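You operate a simulated robot arm through the tools that you are given. There is no shell and no other tool. Be economical: measure what you need, move in short steps, check, and stop when the job is done.

Carry out the task below with a simulated robot arm. There is one attempt and no reset: what you move stays moved.

JOB
Warm the iron to 65 C for the clamped pipe and leave it on.
Fine: purple dial and cold iron at the pipe's size, black dial at the heat, then switch on and watch till the screen says OPEN; hands clear of the hot iron.

The check looks at the end state, three seconds after you hand in, the way a careful person would. Anything else that was tipped, shoved, dropped, spilled or broken makes it a failure.

ROBOT AND FRAMES
A 7-joint arm with a two-finger parallel gripper, fixed in place. Base frame: the origin is at the foot of the arm, x ahead of it, y to its left, z up. Readings come in m, degrees, newtons and seconds.
Its first joint turns from -66.0 to 66.0 degrees. Payload 2.4 kg.
The tool frame sits at the grasp point between the pads (the TCP): z along the fingers, y along the line on which they close. The tips reach 0.03 m beyond it. Largest opening 0.094 m; finger width 0.028, thickness 0.01; the body of the gripper, 0.05 by 0.096 m, starts 0.055 m behind the TCP.
Orientation is told as [roll, pitch, yaw] about the base's x, y, z axes, in that order, counted from this pose: with the fingers straight down and closing along the base's y, the tool's x points along the base's -x, its y along +y and its z along -z.

CONTROLS
- The arm moves only by the tool arm_command. Its argument "plan" is a list of rows, each a list of 3 entries, a list of its own where there are three numbers: the shift along the base's x, y, z in m, then the turn, a rotation vector about the base's x, y, z in degrees, then the closure, from 0 (fully open) to 1 (shut). In form: [[[x, y, z], [ax, ay, az], fingers], ...]. A call has 1 to 20 rows; each row shifts and turns the commanded pose from where the row before left it. A row lasts 0.2 s, in which the tool goes at most 0.05 m and 8.6 degrees; a call with a longer step from one row to the next is refused whole, and so is a gripper value outside its range. Where a pose cannot be reached the arm comes as near as it can. A force on the tool above 70 N (or 10 N above the force at the start of the call, whichever is more), or a blocked arm, ends the call early, and 0.2 s more pass. The fingers move at their own pace (about 0.153 m/s each) and stop on an object; they squeeze with about 24 N. The grip force told is the motor's: it shows also when the fingers shut on nothing. Time passes only in rows, and 0.2 s behind the last, so rows that do not move let the fingers close. The reply holds the time, the measured pose of the TCP, the force on the tool along the base axes, the opening and the grip force, in the units named above and with some noise.
- Cameras (640 x 400 px; columns grow to the right, rows downward): "scene" is fixed at [0.0447, 0.4744, 1.4569]; the picture's right is [-0.68, -0.73, 0.00], its down [-0.33, 0.30, -0.90] and it looks along [0.65, -0.61, -0.45] (base axes); focal length 331 px, centre (320, 200). "wrist" rides on the gripper at [-0.037, 0, -0.058] in the tool frame; the picture's right is [0.00, -1.00, 0.00], its down [0.97, 0.00, -0.24] and it looks along [0.24, 0.00, 0.97] (tool axes); focal length 218 px, centre (320, 200).
- grab_frame(camera): a new picture of that camera. No time passes.
- measure_at(camera, pixels): for up to 12 pixels [column, row] of the newest picture of that camera ("zoom" is the newest enlarged one), the place [x, y, z] in the base frame of the surface seen there, good to about 0.003 m. No time passes.
- zoom(camera, box): a new picture of the part [left, top, right, bottom] of that camera's present view, enlarged. No time passes.
- hand_in(): hands the job in; it is judged then, once.

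Work in short steps. Measure before you move; look again where a grasp or a placing could have gone wrong, and mend it. You have 80 turns and 34 pictures in all, those below and enlarged ones among them. Open the gripper and draw the arm clear of the work before you hand the job in, unless the task says otherwise; then end with one line.

The tools are called after "Call:" by a JSON object that holds its "op" and its "data". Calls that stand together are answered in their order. arm_command: Moves the arm, as the interface text tells. Its arguments: {"type":"object","properties":{"plan":{"type":"array","items":{"type":"array"}}},"required":["plan"]} The other tools are called the same way: grab_frame (camera) takes a picture; measure_at (camera, pixels) gives the place of the surface under pixels of a picture; zoom (camera, box) takes an enlarged picture of a part of a camera's view; hand_in () hands the job in.

At the start:

```text
clock: 0.0
position: [0.32, 0.186, 1.2936]
orientation: [0.1, 0.0, 0.0]
force: [-0.4, -0.5, 0.0]
width: 0.0942
grasp_force: 0.0
```

scene: 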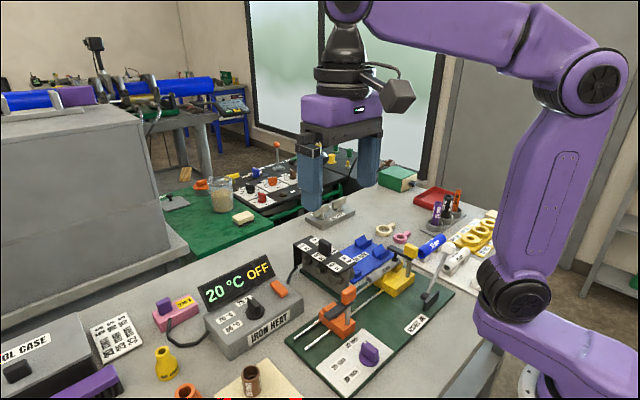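
wrist: 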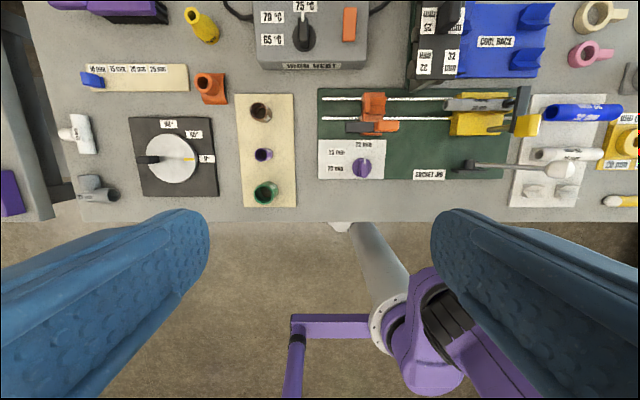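

The scene shows the iron-heat box near (250,310), the socket jig with the purple dial at (369,352), and the cool rack at (370,260). I'll enlarge these to read the labels.

Call:
{"op": "zoom", "data": {"camera": "wrist", "box": [230, 0, 390, 100]}}

Call:
{"op": "zoom", "data": {"camera": "wrist", "box": [310, 80, 550, 210]}}

Call:
{"op": "zoom", "data": {"camera": "scene", "box": [280, 220, 480, 345]}}

Call:
{"op": "zoom", "data": {"camera": "wrist", "box": [390, 0, 640, 120]}}

```text
4.00 times, centred on (310, 50) of wrist
```

zoom: 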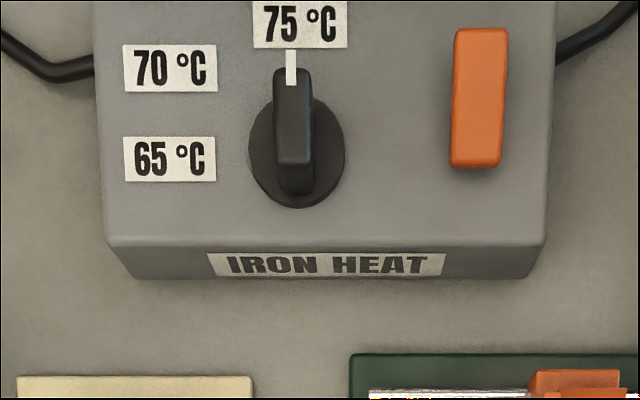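

```text
2.67 times, centred on (430, 145) of wrist
```

zoom: 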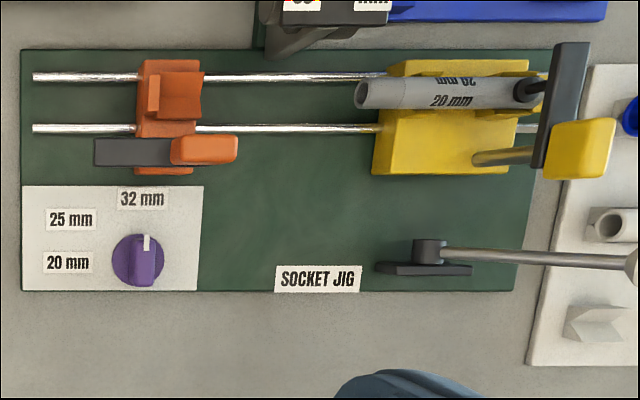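

```text
3.20 times, centred on (380, 282) of scene
```

zoom: 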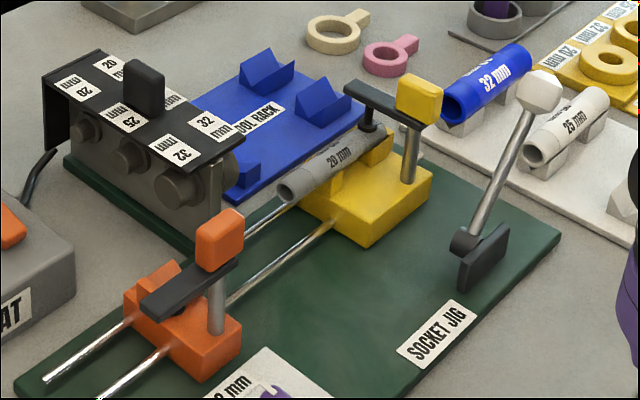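

```text
2.56 times, centred on (515, 60) of wrist
```

zoom: 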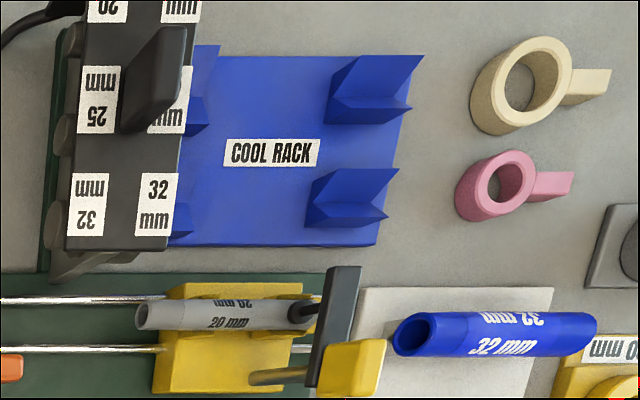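

The clamped pipe reads 20 mm; the purple dial points at 32 mm and the black dial at 75 °C. The iron's mechanism isn't clear yet, so I'll measure points on the dials, the switch, and the iron.

Call:
{"op": "grab_frame", "data": {"camera": "wrist"}}

Call:
{"op": "measure_at", "data": {"camera": "wrist", "pixels": [[304, 30], [309, 43], [349, 24], [270, 40], [363, 160], [362, 172], [336, 170], [452, 14], [452, 48], [425, 50], [378, 104], [470, 103]]}}

Call:
{"op": "measure_at", "data": {"camera": "scene", "pixels": [[325, 244], [325, 255], [319, 244], [330, 242], [300, 236], [350, 264], [310, 262], [318, 270], [337, 280], [306, 272], [369, 346], [253, 303]]}}

```text
27 pictures are left
```

wrist: 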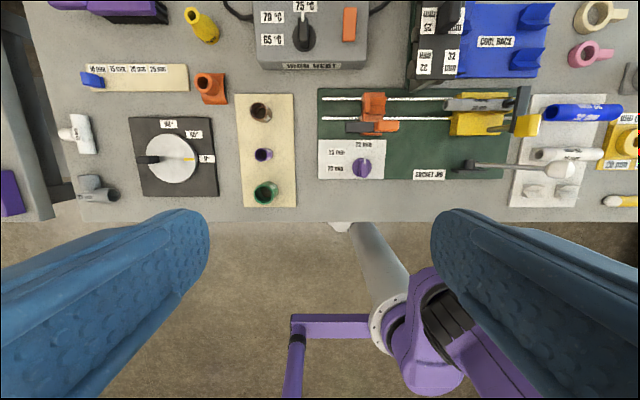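

```text
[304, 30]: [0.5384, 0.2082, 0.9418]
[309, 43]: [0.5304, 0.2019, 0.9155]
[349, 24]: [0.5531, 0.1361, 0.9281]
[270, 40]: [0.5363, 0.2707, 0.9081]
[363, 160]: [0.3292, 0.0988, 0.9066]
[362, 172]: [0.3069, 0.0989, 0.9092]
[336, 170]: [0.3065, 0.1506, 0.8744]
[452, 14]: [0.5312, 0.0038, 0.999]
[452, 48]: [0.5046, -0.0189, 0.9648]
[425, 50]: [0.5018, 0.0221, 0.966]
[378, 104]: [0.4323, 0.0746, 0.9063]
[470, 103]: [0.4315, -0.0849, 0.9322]
```

```text
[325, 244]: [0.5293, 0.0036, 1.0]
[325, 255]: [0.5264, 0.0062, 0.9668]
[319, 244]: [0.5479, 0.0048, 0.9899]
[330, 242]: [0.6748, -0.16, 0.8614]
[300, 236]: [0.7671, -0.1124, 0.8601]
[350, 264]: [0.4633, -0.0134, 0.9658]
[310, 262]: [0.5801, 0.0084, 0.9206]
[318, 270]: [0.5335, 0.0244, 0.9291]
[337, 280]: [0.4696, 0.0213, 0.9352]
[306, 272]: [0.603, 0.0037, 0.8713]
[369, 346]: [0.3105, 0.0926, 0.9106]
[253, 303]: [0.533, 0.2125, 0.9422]
```

I'll move the hand above the iron to get a close look with the wrist camera.

Call:
{"op": "arm_command", "data": {"plan": [[[0.03, -0.03, 0], [0, 0, 0], 0], [[0.03, -0.03, 0], [0, 0, 0], 0], [[0.03, -0.03, 0], [0, 0, 0], 0], [[0.03, -0.03, 0], [0, 0, 0], 0], [[0.03, -0.03, -0.02], [0, 0, 0], 0], [[0, 0, 0], [0, 0, 0], 0]]}}

Call:
{"op": "grab_frame", "data": {"camera": "wrist"}}

Call:
{"op": "zoom", "data": {"camera": "scene", "box": [270, 220, 370, 300]}}

```text
clock: 1.4
position: [0.4698, 0.0337, 1.272]
orientation: [0.0, 0.0, -0.1]
force: [0.2, -0.1, -0.6]
width: 0.0941
grasp_force: 0.0
```

```text
26 pictures are left
```

wrist: 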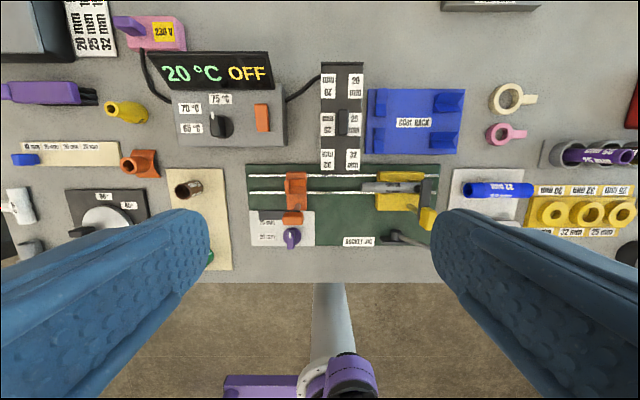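

```text
5.00 times, centred on (320, 260) of scene
```

zoom: 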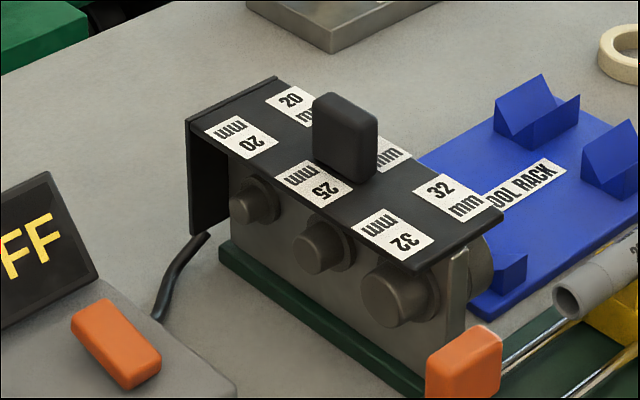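

The screen reads 20 °C OFF. The iron looks like a carriage running along x toward the pipe line; I'll enlarge it from above and measure along it.

Call:
{"op": "zoom", "data": {"camera": "wrist", "box": [230, 50, 450, 250]}}

Call:
{"op": "measure_at", "data": {"camera": "wrist", "pixels": [[342, 67], [342, 168], [329, 85], [329, 124], [329, 155], [343, 115], [343, 130], [370, 187], [400, 188], [330, 177], [330, 191], [342, 205]]}}

Call:
{"op": "measure_at", "data": {"camera": "zoom", "pixels": [[320, 200]]}}

```text
2.00 times, centred on (340, 150) of wrist
```

zoom: 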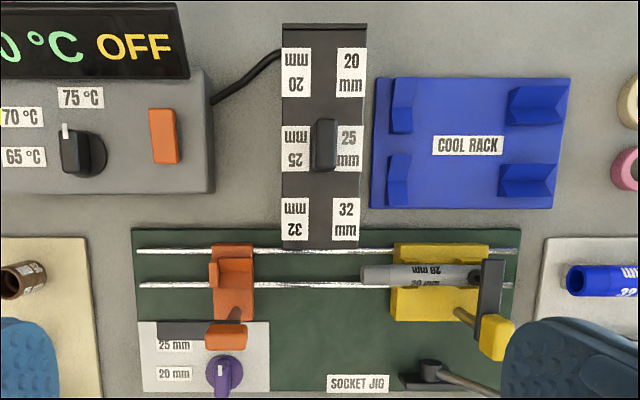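

```text
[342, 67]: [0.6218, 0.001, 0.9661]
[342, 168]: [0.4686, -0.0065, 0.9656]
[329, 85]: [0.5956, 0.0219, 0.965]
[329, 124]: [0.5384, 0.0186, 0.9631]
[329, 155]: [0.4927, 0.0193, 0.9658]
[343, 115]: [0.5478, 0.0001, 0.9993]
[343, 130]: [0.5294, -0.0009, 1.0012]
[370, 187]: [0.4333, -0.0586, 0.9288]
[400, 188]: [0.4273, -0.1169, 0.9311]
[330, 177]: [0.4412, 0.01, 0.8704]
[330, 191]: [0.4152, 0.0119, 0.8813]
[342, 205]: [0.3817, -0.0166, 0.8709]
```

```text
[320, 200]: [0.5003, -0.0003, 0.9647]
```

I'll enlarge the foot of the iron where it meets the jig, to see how it is guided.

Call:
{"op": "zoom", "data": {"camera": "scene", "box": [290, 250, 370, 300]}}

Call:
{"op": "arm_command", "data": {"plan": [[[-0.04, 0, -0.03], [0, -5, 0], 0], [[-0.04, 0, -0.04], [0, -5, 0], 0], [[-0.04, 0, -0.04], [0, -5, 0], 0], [[-0.04, 0, -0.04], [0, -5, 0], 0], [[0, 0, 0], [0, 0, 0], 0]]}}

Call:
{"op": "grab_frame", "data": {"camera": "wrist"}}

```text
8.00 times, centred on (330, 275) of scene
```

zoom: 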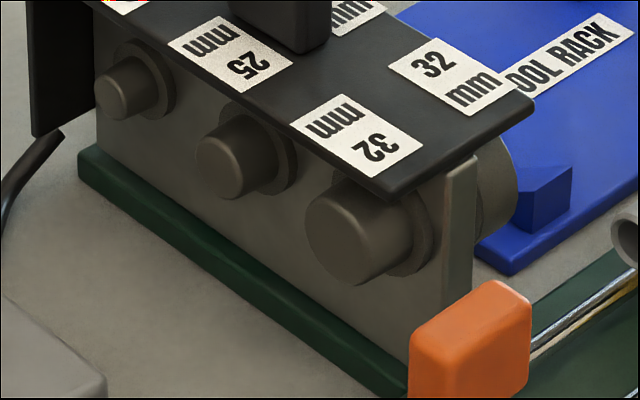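

```text
refused: row 2 steps farther than a row can; nothing moved
```

```text
22 pictures are left
```

wrist: 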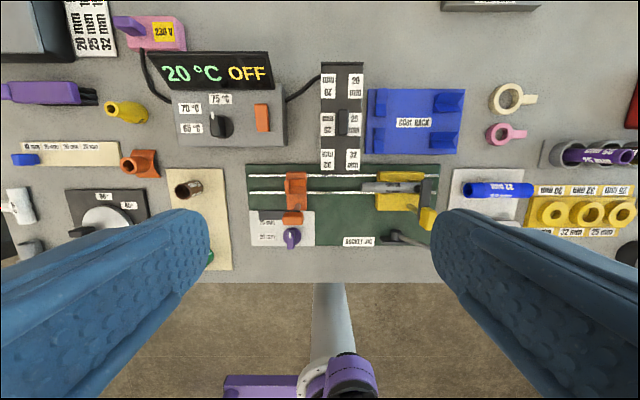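

The iron stands on a green rail leading into the jig. I'll measure the rail top, iron bottom and bushes in this enlargement to learn whether it clears the rods.

Call:
{"op": "measure_at", "data": {"camera": "zoom", "pixels": [[120, 160], [200, 222], [230, 225], [330, 310], [120, 90], [218, 163], [345, 240], [458, 230], [405, 290], [555, 330], [95, 140], [60, 60]]}}

Call:
{"op": "measure_at", "data": {"camera": "scene", "pixels": [[310, 338], [345, 338], [380, 252], [371, 258], [340, 291], [327, 312], [369, 354], [369, 340], [362, 350], [376, 350]]}}

Call:
{"op": "arm_command", "data": {"plan": [[[-0.03, 0, -0.03], [0, -5, 0], 0], [[-0.03, 0, -0.03], [0, -5, 0], 0], [[-0.03, 0, -0.03], [0, -5, 0], 0], [[-0.03, 0, -0.03], [0, -5, 0], 0], [[-0.03, 0, -0.02], [0, -5, 0], 0], [[0, 0, 0], [0, 0, 0], 0]]}}

Call:
{"op": "grab_frame", "data": {"camera": "wrist"}}

```text
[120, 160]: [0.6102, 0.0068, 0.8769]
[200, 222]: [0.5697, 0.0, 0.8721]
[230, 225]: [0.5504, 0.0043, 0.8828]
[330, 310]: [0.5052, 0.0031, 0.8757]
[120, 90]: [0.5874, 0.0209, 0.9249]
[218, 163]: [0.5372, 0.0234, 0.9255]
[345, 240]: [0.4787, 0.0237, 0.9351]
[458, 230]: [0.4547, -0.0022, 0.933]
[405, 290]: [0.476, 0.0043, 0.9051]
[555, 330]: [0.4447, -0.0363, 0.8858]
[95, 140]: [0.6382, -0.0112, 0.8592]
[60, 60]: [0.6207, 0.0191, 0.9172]
```

```text
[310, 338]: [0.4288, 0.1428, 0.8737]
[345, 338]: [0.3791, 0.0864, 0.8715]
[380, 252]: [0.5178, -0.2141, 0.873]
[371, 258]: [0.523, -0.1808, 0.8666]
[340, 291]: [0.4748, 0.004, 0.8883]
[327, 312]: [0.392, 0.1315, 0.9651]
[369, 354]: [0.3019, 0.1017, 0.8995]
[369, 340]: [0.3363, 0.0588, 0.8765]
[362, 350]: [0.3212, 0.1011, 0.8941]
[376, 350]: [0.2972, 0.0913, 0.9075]
```

```text
clock: 2.8
position: [0.3198, 0.0347, 1.1325]
orientation: [0.1, -25.0, 0.1]
force: [0.6, -0.2, 0.1]
width: 0.0938
grasp_force: 0.0
```

```text
21 pictures are left
```

wrist: 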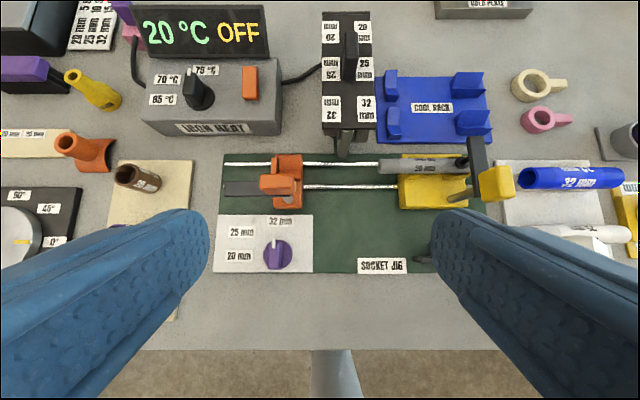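

The iron now shows from its near end at (345,140). I'll enlarge that to see how it's held and whether it slides over the rods.

Call:
{"op": "zoom", "data": {"camera": "wrist", "box": [290, 0, 450, 200]}}

Call:
{"op": "zoom", "data": {"camera": "wrist", "box": [300, 120, 400, 190]}}

```text
2.00 times, centred on (370, 100) of wrist
```

zoom: 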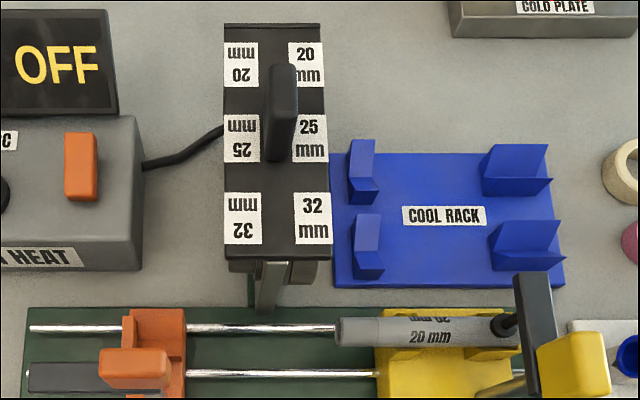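

```text
5.71 times, centred on (350, 155) of wrist
```

zoom: 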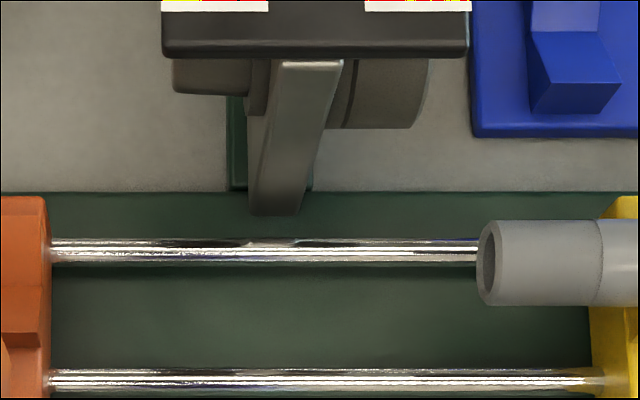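

The iron is a carriage that slides along -x over the rods, and the pipe's end is at about zoom (487,262). I'll measure the dial labels, the pipe mouth and the clamp knob so I can work out angles and clearances.

Call:
{"op": "measure_at", "data": {"camera": "wrist", "pixels": [[280, 221], [241, 232], [239, 256], [278, 266], [272, 242], [206, 70], [168, 79], [163, 99], [210, 102], [192, 75], [384, 165], [280, 184]]}}

Call:
{"op": "zoom", "data": {"camera": "wrist", "box": [210, 205, 330, 280]}}

```text
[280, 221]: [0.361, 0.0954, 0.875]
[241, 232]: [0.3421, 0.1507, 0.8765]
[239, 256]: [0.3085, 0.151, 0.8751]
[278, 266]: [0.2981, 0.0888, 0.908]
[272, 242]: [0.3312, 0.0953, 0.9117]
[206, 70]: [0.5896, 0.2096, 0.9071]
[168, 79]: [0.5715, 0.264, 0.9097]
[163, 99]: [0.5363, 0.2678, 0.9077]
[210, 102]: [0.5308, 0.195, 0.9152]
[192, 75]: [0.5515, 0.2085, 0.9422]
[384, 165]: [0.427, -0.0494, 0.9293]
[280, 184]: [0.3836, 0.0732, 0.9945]
```

```text
5.33 times, centred on (270, 242) of wrist
```

zoom: 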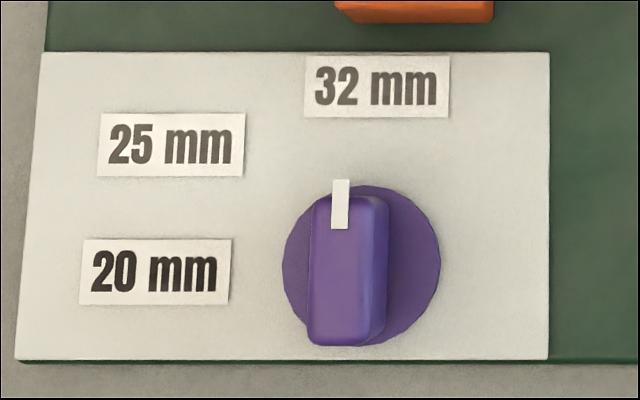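

I'll pin down the purple dial's centre from this enlargement.

Call:
{"op": "measure_at", "data": {"camera": "zoom", "pixels": [[290, 265], [434, 265], [395, 200], [395, 330], [335, 330], [360, 330], [320, 210], [375, 210], [340, 205], [155, 272], [172, 145], [378, 86]]}}

```text
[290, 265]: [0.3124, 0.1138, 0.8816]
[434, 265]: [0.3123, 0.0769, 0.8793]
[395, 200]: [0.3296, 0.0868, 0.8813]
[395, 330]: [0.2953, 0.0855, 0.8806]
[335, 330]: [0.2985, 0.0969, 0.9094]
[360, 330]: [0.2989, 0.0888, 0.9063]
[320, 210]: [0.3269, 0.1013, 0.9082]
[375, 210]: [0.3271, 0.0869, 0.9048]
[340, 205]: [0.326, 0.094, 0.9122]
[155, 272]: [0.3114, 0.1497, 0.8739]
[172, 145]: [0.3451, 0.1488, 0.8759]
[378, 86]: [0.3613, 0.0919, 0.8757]
```

The purple dial centre is (0.3125, 0.0953), with its bar along x and 20 mm at +90° from it. Before descending I'll check the near extent of the orange clamp knob (262–300, 172–200).

Call:
{"op": "measure_at", "data": {"camera": "wrist", "pixels": [[275, 192], [275, 180], [265, 187], [290, 190], [295, 178], [262, 177]]}}

Call:
{"op": "zoom", "data": {"camera": "scene", "box": [270, 270, 430, 370]}}

```text
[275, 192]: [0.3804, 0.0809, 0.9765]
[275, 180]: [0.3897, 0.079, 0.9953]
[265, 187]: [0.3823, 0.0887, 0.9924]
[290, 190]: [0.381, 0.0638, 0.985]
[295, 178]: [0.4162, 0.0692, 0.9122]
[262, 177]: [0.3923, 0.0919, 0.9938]
```

```text
4.00 times, centred on (350, 320) of scene
```

zoom: 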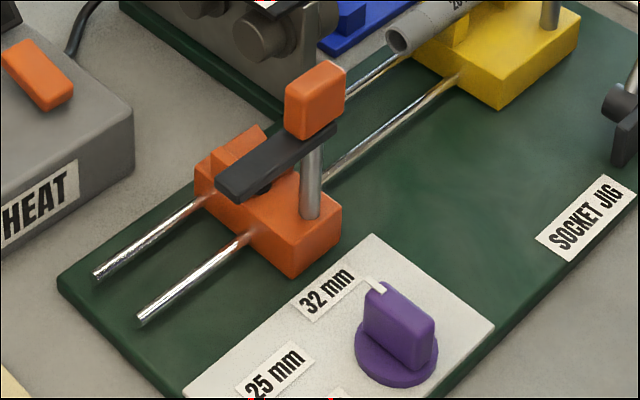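

The knob's near face is at x=0.380, so there's room. I'll straighten the tool and move above the purple dial.

Call:
{"op": "arm_command", "data": {"plan": [[[-0.002, 0.015, 0], [0, 6.25, 0], 0], [[-0.002, 0.015, 0], [0, 6.25, 0], 0], [[-0.002, 0.015, 0], [0, 6.25, 0], 0], [[-0.002, 0.0156, 0], [0, 6.25, 0], 0], [[0, 0, -0.04], [0, 0, 0], 0.3], [[0, 0, -0.04], [0, 0, 0], 0.3], [[0, 0, -0.03], [0, 0, 0], 0.3], [[0, 0, 0], [0, 0, 0], 0.3]]}}

Call:
{"op": "grab_frame", "data": {"camera": "wrist"}}

```text
clock: 4.6
position: [0.312, 0.0951, 1.0225]
orientation: [-0.1, -0.1, -0.1]
force: [0.1, -0.4, -0.6]
width: 0.0655
grasp_force: 0.0
```

```text
16 pictures are left
```

wrist: 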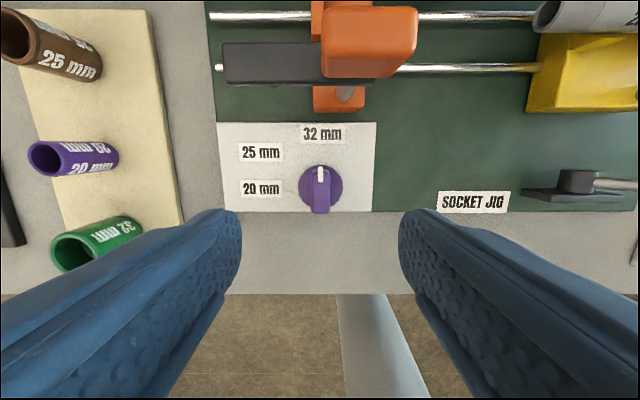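

The dial at (320,188) sits centred between the fingers (pads at 240 and 400). I'll descend to z≈0.921 and close.

Call:
{"op": "arm_command", "data": {"plan": [[[0, 0, -0.035], [0, 0, 0], 0.3], [[0, 0, -0.035], [0, 0, 0], 0.3], [[0, 0, -0.02], [0, 0, 0], 0.3], [[0, 0, -0.011], [0, 0, 0], 0.3], [[0, 0, 0], [0, 0, 0], 0.6], [[0, 0, 0], [0, 0, 0], 0.9], [[0, 0, 0], [0, 0, 0], 1], [[0, 0, 0], [0, 0, 0], 1]]}}

```text
clock: 6.4
position: [0.3119, 0.095, 0.9219]
orientation: [0.0, 0.0, 0.1]
force: [3.0, -8.8, -16.4]
width: 0.0159
grasp_force: 44.9
```

The fingers hold the bar (width 0.016). I'll turn it +45° first and check the readings.

Call:
{"op": "arm_command", "data": {"plan": [[[0, 0, 0], [0, 0, 7.5], 1], [[0, 0, 0], [0, 0, 7.5], 1], [[0, 0, 0], [0, 0, 7.5], 1], [[0, 0, 0], [0, 0, 7.5], 1], [[0, 0, 0], [0, 0, 7.5], 1], [[0, 0, 0], [0, 0, 7.5], 1], [[0, 0, 0], [0, 0, 0], 1]]}}

```text
clock: 8.0
position: [0.313, 0.0949, 0.9219]
orientation: [0.0, 0.1, 45.1]
force: [3.1, -10.0, 18.9]
width: 0.0159
grasp_force: 44.7
```

Turning works without trouble, so I'll do the remaining 46°, then release, rise and look.

Call:
{"op": "arm_command", "data": {"plan": [[[0, 0, 0], [0, 0, 7.5], 1], [[0, 0, 0], [0, 0, 7.5], 1], [[0, 0, 0], [0, 0, 7.5], 1], [[0, 0, 0], [0, 0, 7.5], 1], [[0, 0, 0], [0, 0, 7.5], 1], [[0, 0, 0], [0, 0, 7.5], 1], [[0, 0, 0], [0, 0, 1], 1], [[0, 0, 0], [0, 0, 0], 1]]}}

Call:
{"op": "arm_command", "data": {"plan": [[[0, 0, 0], [0, 0, 0], 0.6], [[0, 0, 0], [0, 0, 0], 0.5], [[0, 0, 0.03], [0, 0, 0], 0.5], [[0, 0, 0.04], [0, 0, 0], 0.5], [[0, 0, 0.04], [0, 0, 0], 0.5], [[0, 0, 0.04], [0, 0, 0], 0.5]]}}

Call:
{"op": "grab_frame", "data": {"camera": "wrist"}}

```text
clock: 9.8
position: [0.3132, 0.0953, 0.9221]
orientation: [0.1, -0.1, 90.9]
force: [-2.1, -3.4, 19.1]
width: 0.0159
grasp_force: 45.3
```

```text
clock: 11.2
position: [0.3109, 0.0945, 1.072]
orientation: [0.1, 0.0, 91.0]
force: [1.1, -0.3, 0.5]
width: 0.047
grasp_force: 0.0
```

```text
15 pictures are left
```

wrist: 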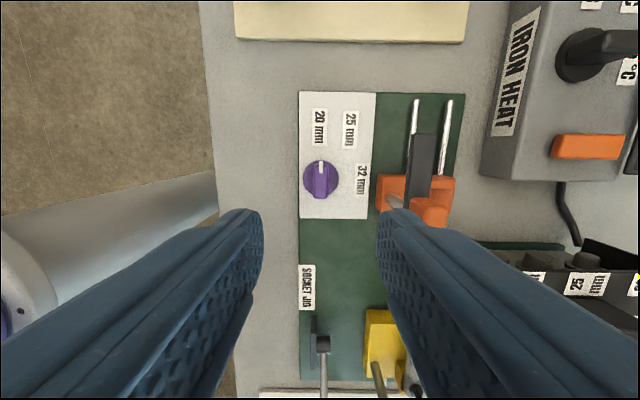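

The dial now points at 20 mm. Next I'll rise, turn back to yaw 0, and go above the iron's handle at (0.538, -0.001).

Call:
{"op": "arm_command", "data": {"plan": [[[0, 0, 0.04], [0, 0, 0], 0.5], [[0.0206, -0.0087, 0], [0, 0, -8.27], 0.5], [[0.0206, -0.0087, 0], [0, 0, -8.27], 0.5], [[0.0206, -0.0087, 0], [0, 0, -8.27], 0.5], [[0.0206, -0.0087, 0], [0, 0, -8.27], 0.5], [[0.0206, -0.0087, 0], [0, 0, -8.27], 0.5], [[0.0206, -0.0087, 0], [0, 0, -8.27], 0.5], [[0.0206, -0.0087, 0], [0, 0, -8.27], 0.5], [[0.0206, -0.0087, 0], [0, 0, -8.27], 0.5], [[0.0206, -0.0087, 0], [0, 0, -8.27], 0.5], [[0.0206, -0.0087, 0], [0, 0, -8.27], 0.5], [[0.0206, -0.0087, 0], [0, 0, -8.27], 0.5], [[0, 0, 0], [0, 0, 0], 0.5]]}}

Call:
{"op": "grab_frame", "data": {"camera": "wrist"}}

```text
clock: 14.0
position: [0.5387, 0.0004, 1.111]
orientation: [0.0, 0.0, -0.2]
force: [0.3, -1.3, -0.2]
width: 0.047
grasp_force: 0.0
```

```text
14 pictures are left
```

wrist: 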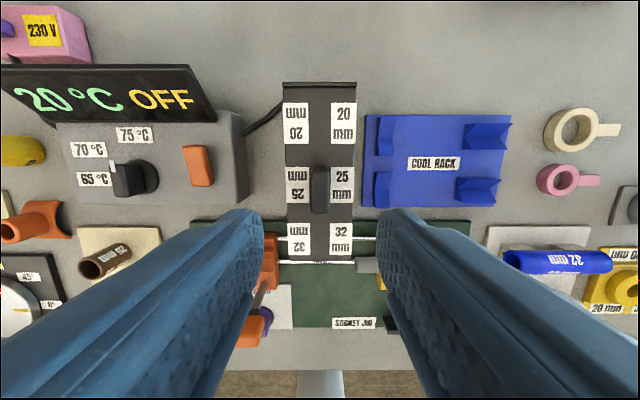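

The handle shows at (320,188). I'll measure it plus the size labels and bushes to fix the required slide.

Call:
{"op": "measure_at", "data": {"camera": "wrist", "pixels": [[318, 170], [318, 195], [313, 185], [325, 185], [320, 88], [320, 255], [343, 123], [342, 185], [340, 239], [365, 265], [329, 123], [295, 123]]}}

```text
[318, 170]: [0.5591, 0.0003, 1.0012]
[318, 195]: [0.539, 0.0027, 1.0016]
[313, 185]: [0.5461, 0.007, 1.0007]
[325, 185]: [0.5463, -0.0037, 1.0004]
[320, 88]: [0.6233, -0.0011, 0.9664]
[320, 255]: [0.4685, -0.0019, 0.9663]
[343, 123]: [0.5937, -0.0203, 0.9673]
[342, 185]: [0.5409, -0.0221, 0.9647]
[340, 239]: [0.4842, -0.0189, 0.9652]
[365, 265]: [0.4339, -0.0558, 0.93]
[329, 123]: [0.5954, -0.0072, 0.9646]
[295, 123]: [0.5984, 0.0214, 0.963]
```

The handle is centred near (0.545, 0.001), top at z 1.001. I'll descend to z≈1.004 and grip it.

Call:
{"op": "arm_command", "data": {"plan": [[[0.006, 0.001, -0.04], [0, 0, 0.2], 0.5], [[0, 0, -0.04], [0, 0, 0], 0.5], [[0, 0, -0.02], [0, 0, 0], 0.5], [[0, 0, -0.007], [0, 0, 0], 0.5], [[0, 0, 0], [0, 0, 0], 0.7], [[0, 0, 0], [0, 0, 0], 1], [[0, 0, 0], [0, 0, 0], 1]]}}

```text
clock: 15.6
position: [0.5457, 0.0003, 1.0046]
orientation: [0.0, -0.1, 0.2]
force: [-0.7, -3.2, -6.2]
width: 0.0203
grasp_force: 45.0
```

Gripped (width 0.020). I'll slide a first 0.04 m toward -x and watch the force.

Call:
{"op": "arm_command", "data": {"plan": [[[-0.01, 0, 0], [0, 0, 0], 1], [[-0.01, 0, 0], [0, 0, 0], 1], [[-0.01, 0, 0], [0, 0, 0], 1], [[-0.01, 0, 0], [0, 0, 0], 1], [[0, 0, 0], [0, 0, 0], 1]]}}

Call:
{"op": "zoom", "data": {"camera": "scene", "box": [260, 210, 420, 330]}}

```text
clock: 16.8
position: [0.5045, -0.0008, 1.0047]
orientation: [0.0, 0.2, 0.2]
force: [-0.6, -5.9, 0.8]
width: 0.0202
grasp_force: 44.7
```

```text
3.33 times, centred on (340, 270) of scene
```

zoom: 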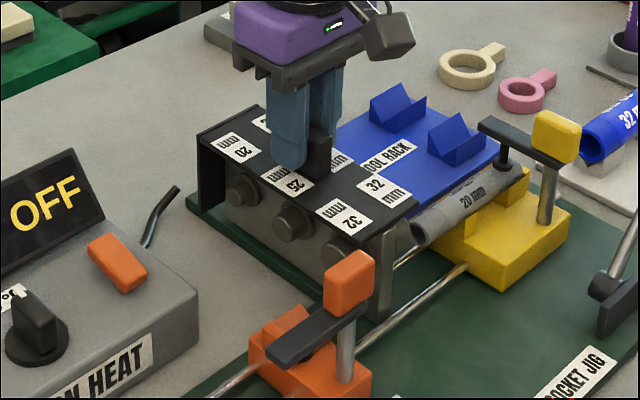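

The iron slides freely and the pipe mouth clears the bushes by about 1 cm. I'll continue the slide another 0.10 m in small steps.

Call:
{"op": "arm_command", "data": {"plan": [[[-0.01, 0, 0], [0, 0, 0], 1], [[-0.01, 0, 0], [0, 0, 0], 1], [[-0.01, 0, 0], [0, 0, 0], 1], [[-0.01, 0, 0], [0, 0, 0], 1], [[-0.01, 0, 0], [0, 0, 0], 1], [[-0.01, 0, 0], [0, 0, 0], 1], [[-0.01, 0, 0], [0, 0, 0], 1], [[-0.01, 0, 0], [0, 0, 0], 1], [[-0.01, 0, 0], [0, 0, 0], 1], [[-0.01, 0, 0], [0, 0, 0], 1], [[0, 0, 0], [0, 0, 0], 1]]}}

Call:
{"op": "zoom", "data": {"camera": "scene", "box": [260, 210, 420, 330]}}

```text
clock: 19.2
position: [0.4068, -0.0001, 1.007]
orientation: [0.0, -0.6, 0.2]
force: [1.1, -13.0, 64.4]
width: 0.0159
grasp_force: 44.5
```

```text
3.33 times, centred on (340, 270) of scene
```

zoom: 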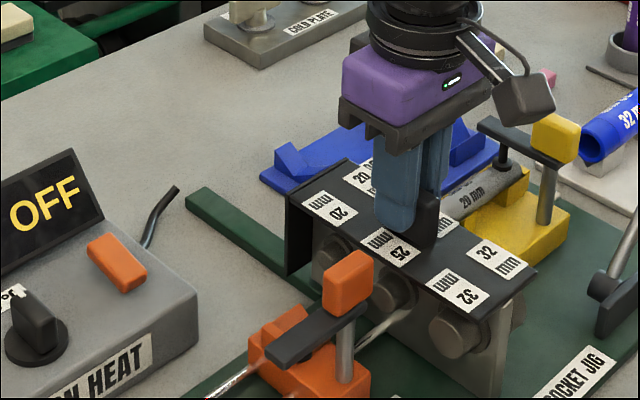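

The upward force has risen to 64 N and the width changed, so I'll stop and measure where the plate and handle are now.

Call:
{"op": "measure_at", "data": {"camera": "zoom", "pixels": [[330, 208], [390, 247], [458, 290], [490, 253], [325, 165], [515, 288], [428, 205], [422, 240], [325, 253], [390, 293], [455, 335], [435, 255]]}}

Call:
{"op": "grab_frame", "data": {"camera": "wrist"}}

```text
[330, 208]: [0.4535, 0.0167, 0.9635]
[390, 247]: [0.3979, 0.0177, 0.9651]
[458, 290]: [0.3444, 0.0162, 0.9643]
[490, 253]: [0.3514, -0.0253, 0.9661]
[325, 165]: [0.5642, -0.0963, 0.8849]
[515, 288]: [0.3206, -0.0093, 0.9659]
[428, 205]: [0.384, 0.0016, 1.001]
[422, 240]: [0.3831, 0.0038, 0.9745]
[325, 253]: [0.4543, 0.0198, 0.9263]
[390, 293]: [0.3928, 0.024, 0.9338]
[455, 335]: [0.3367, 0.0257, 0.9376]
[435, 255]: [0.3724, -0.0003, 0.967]
```

```text
11 pictures are left
```

wrist: 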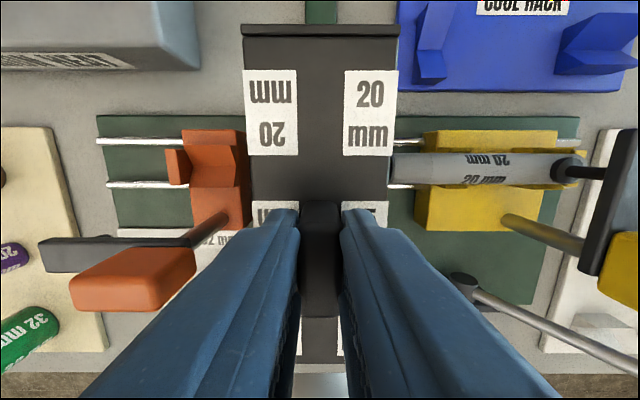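

The plate is level and has moved -0.141 m with the hand, so the force is just strain from a rigid guide. I'll relax the grip, and measure the remaining distance from the 20 mm label to the pipe axis.

Call:
{"op": "measure_at", "data": {"camera": "wrist", "pixels": [[320, 32], [370, 112], [271, 112], [440, 157], [440, 167], [440, 177], [520, 167], [370, 72], [370, 155], [271, 155], [271, 72], [400, 167]]}}

Call:
{"op": "arm_command", "data": {"plan": [[[0, 0, 0], [0, 0, 0], 0.65], [[0, 0, 0], [0, 0, 0], 0.65]]}}

```text
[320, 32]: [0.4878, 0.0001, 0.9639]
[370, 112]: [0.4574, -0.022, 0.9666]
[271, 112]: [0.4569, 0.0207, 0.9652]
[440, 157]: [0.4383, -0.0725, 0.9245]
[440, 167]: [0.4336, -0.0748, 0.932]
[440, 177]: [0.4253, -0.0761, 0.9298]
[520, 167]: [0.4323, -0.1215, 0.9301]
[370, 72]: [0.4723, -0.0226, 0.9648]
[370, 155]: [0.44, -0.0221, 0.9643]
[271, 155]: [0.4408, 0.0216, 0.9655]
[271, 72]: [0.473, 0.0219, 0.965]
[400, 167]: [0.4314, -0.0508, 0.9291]
```

```text
clock: 19.8
position: [0.4028, 0.0014, 1.0044]
orientation: [0.1, 0.1, 0.2]
force: [-0.7, -0.1, 0.2]
width: 0.033
grasp_force: 0.1
```

The strain vanished. The 20 mm label centre is at x=0.4565 and the pipe axis at ≈0.4315, so I'll regrip and slide 0.025 more, then release.

Call:
{"op": "arm_command", "data": {"plan": [[[0, 0, 0], [0, 0, 0], 1], [[0, 0, 0], [0, 0, 0], 1], [[-0.008, 0, 0], [0, 0, 0], 1], [[-0.008, 0, 0], [0, 0, 0], 1], [[-0.009, 0, 0], [0, 0, 0], 1], [[0, 0, 0], [0, 0, 0], 1]]}}

Call:
{"op": "arm_command", "data": {"plan": [[[0, 0, 0], [0, 0, 0], 0.65], [[0, 0, 0], [0, 0, 0], 0.65], [[0, 0, 0.03], [0, 0, 0], 0.65], [[0, 0, 0.04], [0, 0, 0], 0.65], [[0.03, 0, 0.04], [0, 0, 0], 0.65], [[0, 0, 0], [0, 0, 0], 0.65]]}}

Call:
{"op": "grab_frame", "data": {"camera": "wrist"}}

```text
clock: 21.2
position: [0.379, -0.0007, 1.003]
orientation: [0.1, 0.1, 0.2]
force: [-4.5, -7.5, -11.9]
width: 0.0204
grasp_force: 44.9
```

```text
clock: 22.6
position: [0.4074, 0.0007, 1.114]
orientation: [0.1, 0.1, 0.2]
force: [-0.5, -0.3, 0.1]
width: 0.033
grasp_force: 0.0
```

```text
10 pictures are left
```

wrist: 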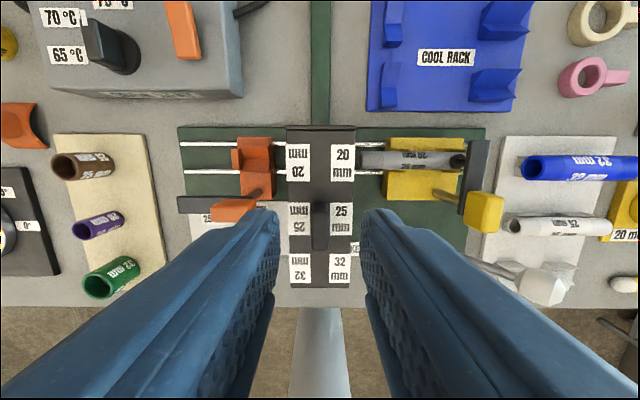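

Call:
{"op": "measure_at", "data": {"camera": "wrist", "pixels": [[320, 128], [320, 284], [342, 162], [298, 162], [400, 160], [380, 160], [430, 160], [400, 154], [400, 166], [342, 146], [342, 178], [318, 215]]}}

Call:
{"op": "zoom", "data": {"camera": "scene", "box": [280, 230, 420, 330]}}

```text
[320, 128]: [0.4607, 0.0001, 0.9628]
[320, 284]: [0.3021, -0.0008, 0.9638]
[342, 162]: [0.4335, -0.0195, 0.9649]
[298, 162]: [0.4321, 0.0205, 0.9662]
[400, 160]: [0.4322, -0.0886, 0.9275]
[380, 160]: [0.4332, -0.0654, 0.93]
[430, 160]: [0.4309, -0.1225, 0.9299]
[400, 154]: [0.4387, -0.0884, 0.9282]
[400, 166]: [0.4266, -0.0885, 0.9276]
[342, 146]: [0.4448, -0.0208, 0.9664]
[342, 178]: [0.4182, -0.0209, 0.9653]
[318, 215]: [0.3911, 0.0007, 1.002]
```

```text
4.00 times, centred on (350, 280) of scene
```

zoom: 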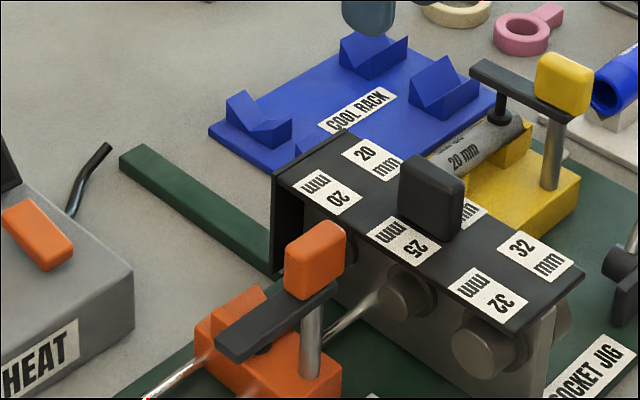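

The 20 mm label (x≈0.433) now lines up with the pipe (x≈0.432). I'll cross-check bush against label position with the scene enlargement.

Call:
{"op": "measure_at", "data": {"camera": "zoom", "pixels": [[398, 299], [476, 352], [382, 297], [416, 302], [403, 240], [487, 293], [327, 190], [372, 158], [524, 255], [470, 138], [462, 150], [500, 128]]}}

```text
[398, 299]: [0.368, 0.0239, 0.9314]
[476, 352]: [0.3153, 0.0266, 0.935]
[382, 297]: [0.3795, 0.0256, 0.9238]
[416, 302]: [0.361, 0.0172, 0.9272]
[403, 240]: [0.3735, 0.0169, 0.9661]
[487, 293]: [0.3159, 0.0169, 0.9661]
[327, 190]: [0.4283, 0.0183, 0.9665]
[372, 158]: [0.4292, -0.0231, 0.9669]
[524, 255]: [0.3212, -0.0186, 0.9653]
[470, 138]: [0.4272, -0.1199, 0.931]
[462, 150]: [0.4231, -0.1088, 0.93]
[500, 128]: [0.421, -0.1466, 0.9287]
```

The 20 mm bush is aligned with the pipe. Now I'll go above the black dial at about (0.539, 0.210) and look.

Call:
{"op": "arm_command", "data": {"plan": [[[0.022, 0.035, 0.002], [0, 0, 0], 0.5], [[0.022, 0.035, 0], [0, 0, 0], 0.5], [[0.022, 0.035, 0], [0, 0, 0], 0.5], [[0.022, 0.035, 0], [0, 0, 0], 0.5], [[0.022, 0.035, 0], [0, 0, 0], 0.5], [[0.022, 0.035, 0], [0, 0, 0], 0.5], [[0, 0, 0], [0, 0, 0], 0.3]]}}

Call:
{"op": "grab_frame", "data": {"camera": "wrist"}}

```text
clock: 24.2
position: [0.5412, 0.2108, 1.1178]
orientation: [0.0, 0.1, 0.3]
force: [0.2, 0.5, -0.1]
width: 0.0657
grasp_force: 0.0
```

```text
8 pictures are left
```

wrist: 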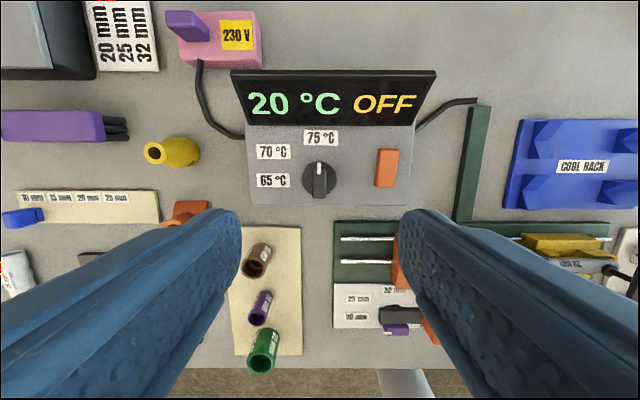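

The dial is at (320,180). I'll measure it, its labels, the switch, and the screen's lower/upper edges.

Call:
{"op": "measure_at", "data": {"camera": "wrist", "pixels": [[303, 182], [335, 182], [320, 164], [320, 190], [315, 180], [325, 180], [320, 138], [272, 152], [272, 181], [388, 155], [388, 182], [335, 75]]}}

Call:
{"op": "measure_at", "data": {"camera": "wrist", "pixels": [[335, 120], [380, 168], [397, 168], [230, 72], [436, 74], [320, 172], [320, 197]]}}

```text
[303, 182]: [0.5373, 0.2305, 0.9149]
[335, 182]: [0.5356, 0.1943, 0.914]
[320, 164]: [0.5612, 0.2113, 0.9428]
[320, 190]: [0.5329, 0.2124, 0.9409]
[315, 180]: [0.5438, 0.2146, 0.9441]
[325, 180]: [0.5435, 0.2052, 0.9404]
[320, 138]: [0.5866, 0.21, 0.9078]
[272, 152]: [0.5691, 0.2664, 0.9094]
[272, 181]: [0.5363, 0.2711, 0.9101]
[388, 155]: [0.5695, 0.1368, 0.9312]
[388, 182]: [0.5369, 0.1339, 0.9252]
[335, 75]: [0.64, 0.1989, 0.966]
```

```text
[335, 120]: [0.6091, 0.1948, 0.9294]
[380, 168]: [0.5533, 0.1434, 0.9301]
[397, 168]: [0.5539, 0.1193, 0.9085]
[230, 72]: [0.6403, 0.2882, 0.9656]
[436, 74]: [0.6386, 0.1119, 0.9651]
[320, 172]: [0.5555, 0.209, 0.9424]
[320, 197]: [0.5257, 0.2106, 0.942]
```

Dial centre is about (0.540, 0.211), bar top z 0.943, and 65 °C lies at +91°. I'll descend to z≈0.953 and grip.

Call:
{"op": "arm_command", "data": {"plan": [[[-0.001, 0, -0.045], [0, 0, 0], 0.3], [[0, 0, -0.045], [0, 0, 0], 0.3], [[0, 0, -0.04], [0, 0, 0], 0.3], [[0, 0, -0.02], [0, 0, 0], 0.3], [[0, 0, -0.014], [0, 0, 0], 0.3], [[0, 0, 0], [0, 0, 0], 0.6], [[0, 0, 0], [0, 0, 0], 0.9], [[0, 0, 0], [0, 0, 0], 1], [[0, 0, 0], [0, 0, 0], 1]]}}

```text
clock: 26.2
position: [0.5389, 0.2124, 0.9518]
orientation: [0.1, -0.1, 0.3]
force: [0.6, 11.0, -8.2]
width: 0.0158
grasp_force: 45.2
```

The bar is gripped (0.016). I'll turn it +91°.

Call:
{"op": "arm_command", "data": {"plan": [[[0, 0, 0], [0, 0, 7.5], 1], [[0, 0, 0], [0, 0, 7.5], 1], [[0, 0, 0], [0, 0, 7.5], 1], [[0, 0, 0], [0, 0, 7.5], 1], [[0, 0, 0], [0, 0, 7.5], 1], [[0, 0, 0], [0, 0, 7.5], 1], [[0, 0, 0], [0, 0, 7.5], 1], [[0, 0, 0], [0, 0, 7.5], 1], [[0, 0, 0], [0, 0, 7.5], 1], [[0, 0, 0], [0, 0, 7.5], 1], [[0, 0, 0], [0, 0, 7.5], 1], [[0, 0, 0], [0, 0, 7.5], 1], [[0, 0, 0], [0, 0, 0.7], 1], [[0, 0, 0], [0, 0, 0], 1]]}}

```text
clock: 29.2
position: [0.5402, 0.2121, 0.9523]
orientation: [0.1, -0.1, 91.0]
force: [-3.7, 18.8, -17.5]
width: 0.0158
grasp_force: 44.8
```

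It turned fully; I'll release, rise, and look.

Call:
{"op": "arm_command", "data": {"plan": [[[0, 0, 0], [0, 0, 0], 0.6], [[0, 0, 0], [0, 0, 0], 0.5], [[0, 0, 0.03], [0, 0, 0], 0.5], [[0, 0, 0.04], [0, 0, 0], 0.5], [[0, 0, 0.04], [0, 0, 0], 0.5], [[0, 0, 0.04], [0, 0, 0], 0.5], [[0, 0, 0], [0, 0, 0], 0.5]]}}

Call:
{"op": "grab_frame", "data": {"camera": "wrist"}}

```text
clock: 30.8
position: [0.5397, 0.2107, 1.103]
orientation: [0.0, 0.1, 90.9]
force: [0.0, 0.0, -0.4]
width: 0.0469
grasp_force: 0.1
```

```text
7 pictures are left
```

wrist: 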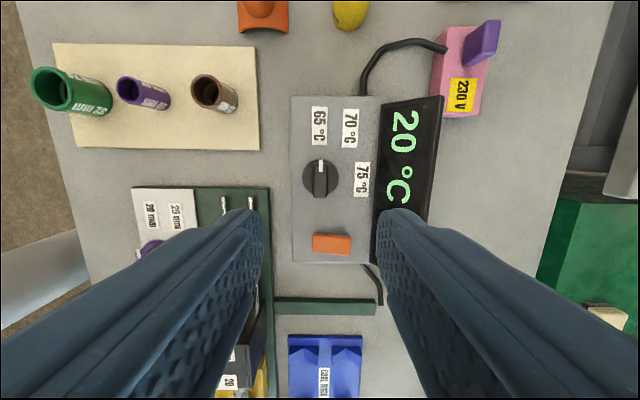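

The dial points at 65 °C. I'll enlarge the orange switch to see which end of the rocker stands proud.

Call:
{"op": "zoom", "data": {"camera": "scene", "box": [255, 270, 305, 310]}}

Call:
{"op": "measure_at", "data": {"camera": "zoom", "pixels": [[265, 170], [290, 200], [320, 210], [345, 240], [370, 270], [300, 230], [400, 200], [240, 150]]}}

Call:
{"op": "measure_at", "data": {"camera": "wrist", "pixels": [[316, 240], [322, 240], [328, 240], [334, 240], [340, 240], [346, 240], [332, 248], [355, 240], [305, 240]]}}

```text
10.00 times, centred on (280, 290) of scene
```

zoom: 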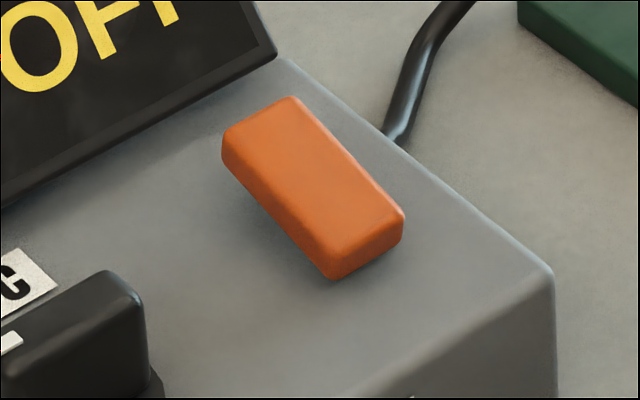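

```text
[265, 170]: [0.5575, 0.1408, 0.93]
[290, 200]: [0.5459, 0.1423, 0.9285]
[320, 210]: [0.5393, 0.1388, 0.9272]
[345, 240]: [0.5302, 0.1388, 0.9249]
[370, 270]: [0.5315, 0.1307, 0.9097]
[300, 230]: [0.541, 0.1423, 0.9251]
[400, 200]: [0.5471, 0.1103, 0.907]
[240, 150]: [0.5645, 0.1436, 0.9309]
```

```text
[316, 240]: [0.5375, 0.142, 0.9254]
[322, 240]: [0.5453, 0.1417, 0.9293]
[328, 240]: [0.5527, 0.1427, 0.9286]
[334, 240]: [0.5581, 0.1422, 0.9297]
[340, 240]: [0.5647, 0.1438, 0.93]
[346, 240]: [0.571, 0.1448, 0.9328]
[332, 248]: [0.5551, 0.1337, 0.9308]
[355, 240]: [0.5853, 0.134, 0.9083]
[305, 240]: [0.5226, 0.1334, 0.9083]
```

The rocker's +x end is raised (z 0.932 vs 0.925), so I'll press there. I'll shut the fingers and move above (0.569, 0.136), coming down to just over it.

Call:
{"op": "arm_command", "data": {"plan": [[[0.01, -0.025, 0], [0, 0, 0], 1], [[0.01, -0.025, 0], [0, 0, 0], 1], [[0.0095, -0.0245, 0], [0, 0, 0], 1], [[0, 0, -0.045], [0, 0, 0], 1], [[0, 0, -0.045], [0, 0, 0], 1], [[0, 0, -0.04], [0, 0, 0], 1], [[0, 0, 0], [0, 0, 0], 1]]}}

```text
clock: 32.4
position: [0.5695, 0.1351, 0.9727]
orientation: [0.0, 0.1, 90.9]
force: [0.0, 0.4, 0.0]
width: 0.0001
grasp_force: 24.0
```

The tips are at ~z 0.943, 1 cm above the rocker. I'll press in small steps and then rise.

Call:
{"op": "arm_command", "data": {"plan": [[[0, 0, -0.008], [0, 0, 0], 1], [[0, 0, -0.004], [0, 0, 0], 1], [[0, 0, -0.004], [0, 0, 0], 1], [[0, 0, -0.003], [0, 0, 0], 1], [[0, 0, -0.002], [0, 0, 0], 1]]}}

Call:
{"op": "arm_command", "data": {"plan": [[[0, 0, 0.04], [0, 0, 0], 1], [[0, 0, 0.045], [0, 0, 0], 1], [[0, 0, 0.045], [0, 0, 0], 1]]}}

Call:
{"op": "zoom", "data": {"camera": "scene", "box": [180, 240, 320, 340]}}

```text
clock: 33.6
position: [0.5711, 0.1363, 0.9571]
orientation: [-0.7, -0.3, 91.0]
force: [-8.8, -7.3, 65.4]
width: 0.0
grasp_force: 23.7
```

```text
clock: 34.4
position: [0.5677, 0.1363, 1.0817]
orientation: [0.1, -0.1, 91.1]
force: [-0.1, -0.2, 0.5]
width: 0.0
grasp_force: 24.8
```

```text
4.00 times, centred on (250, 290) of scene
```

zoom: 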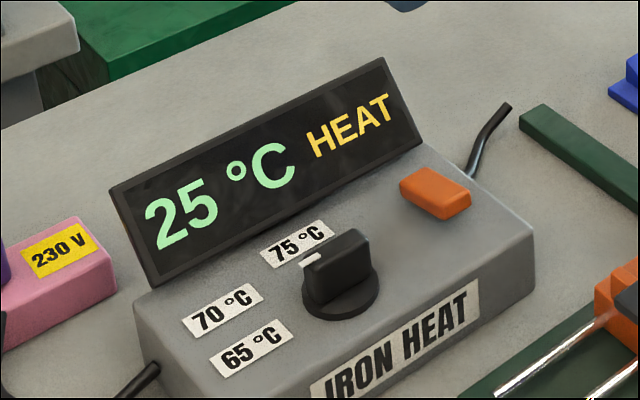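

The screen reads 25 °C HEAT, so it's on and warming. I'll draw the hand up and away from the iron with the fingers open, and wait.

Call:
{"op": "arm_command", "data": {"plan": [[[0, 0.01, 0.045], [0, 0, -8], 0.3], [[0, 0.01, 0.045], [0, 0, -8], 0], [[-0.02, 0.01, 0.045], [0, 0, -8], 0], [[-0.04, 0.01, 0.02], [0, 0, -8], 0], [[-0.04, 0.01, 0.02], [0, 0, -8], 0], [[-0.04, 0, 0.02], [0, 0, -8], 0], [[-0.04, 0, 0], [0, 0, -8], 0], [[-0.04, 0, 0], [0, 0, -8], 0], [[-0.03, 0, 0], [0, 0, -8], 0], [[0, 0, 0], [0, 0, -8], 0], [[0, 0, 0], [0, 0, -8], 0], [[0, 0, 0], [0, 0, -3], 0], [[0, 0, 0], [0, 0, 0], 0], [[0, 0, 0], [0, 0, 0], 0], [[0, 0, 0], [0, 0, 0], 0], [[0, 0, 0], [0, 0, 0], 0], [[0, 0, 0], [0, 0, 0], 0], [[0, 0, 0], [0, 0, 0], 0], [[0, 0, 0], [0, 0, 0], 0], [[0, 0, 0], [0, 0, 0], 0]]}}

Call:
{"op": "arm_command", "data": {"plan": [[[0, 0, 0], [0, 0, 0], 0], [[0, 0, 0], [0, 0, 0], 0], [[0, 0, 0], [0, 0, 0], 0], [[0, 0, 0], [0, 0, 0], 0], [[0, 0, 0], [0, 0, 0], 0], [[0, 0, 0], [0, 0, 0], 0], [[0, 0, 0], [0, 0, 0], 0], [[0, 0, 0], [0, 0, 0], 0], [[0, 0, 0], [0, 0, 0], 0], [[0, 0, 0], [0, 0, 0], 0], [[0, 0, 0], [0, 0, 0], 0], [[0, 0, 0], [0, 0, 0], 0], [[0, 0, 0], [0, 0, 0], 0], [[0, 0, 0], [0, 0, 0], 0], [[0, 0, 0], [0, 0, 0], 0], [[0, 0, 0], [0, 0, 0], 0], [[0, 0, 0], [0, 0, 0], 0], [[0, 0, 0], [0, 0, 0], 0], [[0, 0, 0], [0, 0, 0], 0], [[0, 0, 0], [0, 0, 0], 0]]}}

Call:
{"op": "grab_frame", "data": {"camera": "scene"}}

```text
refused: row 3 steps farther than a row can; nothing moved
```

```text
clock: 38.6
position: [0.5689, 0.1361, 1.0824]
orientation: [0.0, 0.0, 91.0]
force: [0.1, -0.6, 0.1]
width: 0.094
grasp_force: 0.1
```

```text
4 pictures are left
```

scene: 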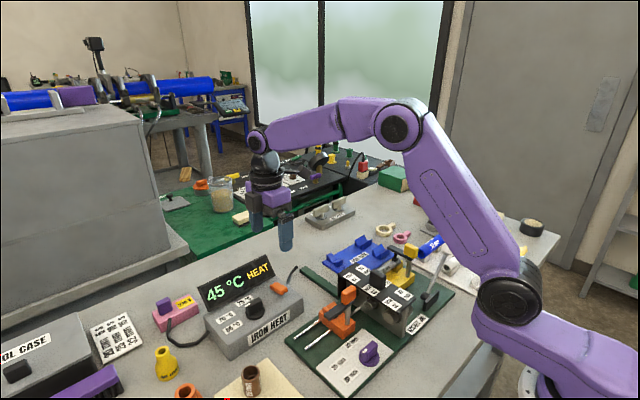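

45 °C HEAT now; the retreat row was too long and was refused, so I'll retreat with shorter steps while it warms.

Call:
{"op": "arm_command", "data": {"plan": [[[0, 0.01, 0.035], [0, 0, -7], 0], [[0, 0.01, 0.035], [0, 0, -7], 0], [[-0.02, 0.01, 0.035], [0, 0, -7], 0], [[-0.035, 0.01, 0.02], [0, 0, -7], 0], [[-0.035, 0.01, 0.02], [0, 0, -7], 0], [[-0.035, 0, 0.02], [0, 0, -7], 0], [[-0.035, 0, 0], [0, 0, -7], 0], [[-0.035, 0, 0], [0, 0, -7], 0], [[-0.03, 0, 0], [0, 0, -7], 0], [[0, 0, 0], [0, 0, -7], 0], [[0, 0, 0], [0, 0, -7], 0], [[0, 0, 0], [0, 0, -7], 0], [[0, 0, 0], [0, 0, -7], 0], [[0, 0, 0], [0, 0, 0], 0], [[0, 0, 0], [0, 0, 0], 0], [[0, 0, 0], [0, 0, 0], 0], [[0, 0, 0], [0, 0, 0], 0], [[0, 0, 0], [0, 0, 0], 0], [[0, 0, 0], [0, 0, 0], 0], [[0, 0, 0], [0, 0, 0], 0]]}}

Call:
{"op": "arm_command", "data": {"plan": [[[0, 0, 0], [0, 0, 0], 0], [[0, 0, 0], [0, 0, 0], 0], [[0, 0, 0], [0, 0, 0], 0], [[0, 0, 0], [0, 0, 0], 0], [[0, 0, 0], [0, 0, 0], 0], [[0, 0, 0], [0, 0, 0], 0], [[0, 0, 0], [0, 0, 0], 0], [[0, 0, 0], [0, 0, 0], 0], [[0, 0, 0], [0, 0, 0], 0], [[0, 0, 0], [0, 0, 0], 0], [[0, 0, 0], [0, 0, 0], 0], [[0, 0, 0], [0, 0, 0], 0]]}}

Call:
{"op": "grab_frame", "data": {"camera": "scene"}}

```text
clock: 42.8
position: [0.3446, 0.1859, 1.246]
orientation: [0.0, 0.0, -0.1]
force: [-0.4, 0.0, 1.0]
width: 0.0939
grasp_force: 0.0
```

```text
clock: 45.4
position: [0.3463, 0.1862, 1.2454]
orientation: [0.0, 0.0, -0.1]
force: [-0.1, 0.0, 0.3]
width: 0.094
grasp_force: 0.0
```

```text
3 pictures are left
```

scene: 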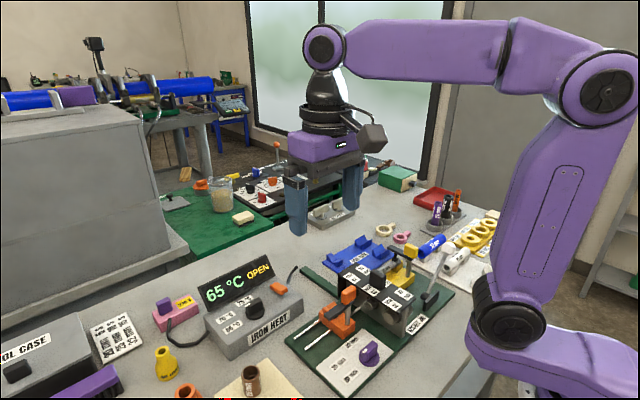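

The screen reads 65 °C OPEN, the hand is clear, and nothing else was disturbed; I'm handing in.

Call:
{"op": "hand_in", "data": {}}

```text
The job is handed in.
```

The iron is on at 65 °C with the screen reading OPEN. The purple dial and the iron are both at 20 mm for the clamped pipe, the black dial is at 65 °C, and the arm is clear with its gripper open.
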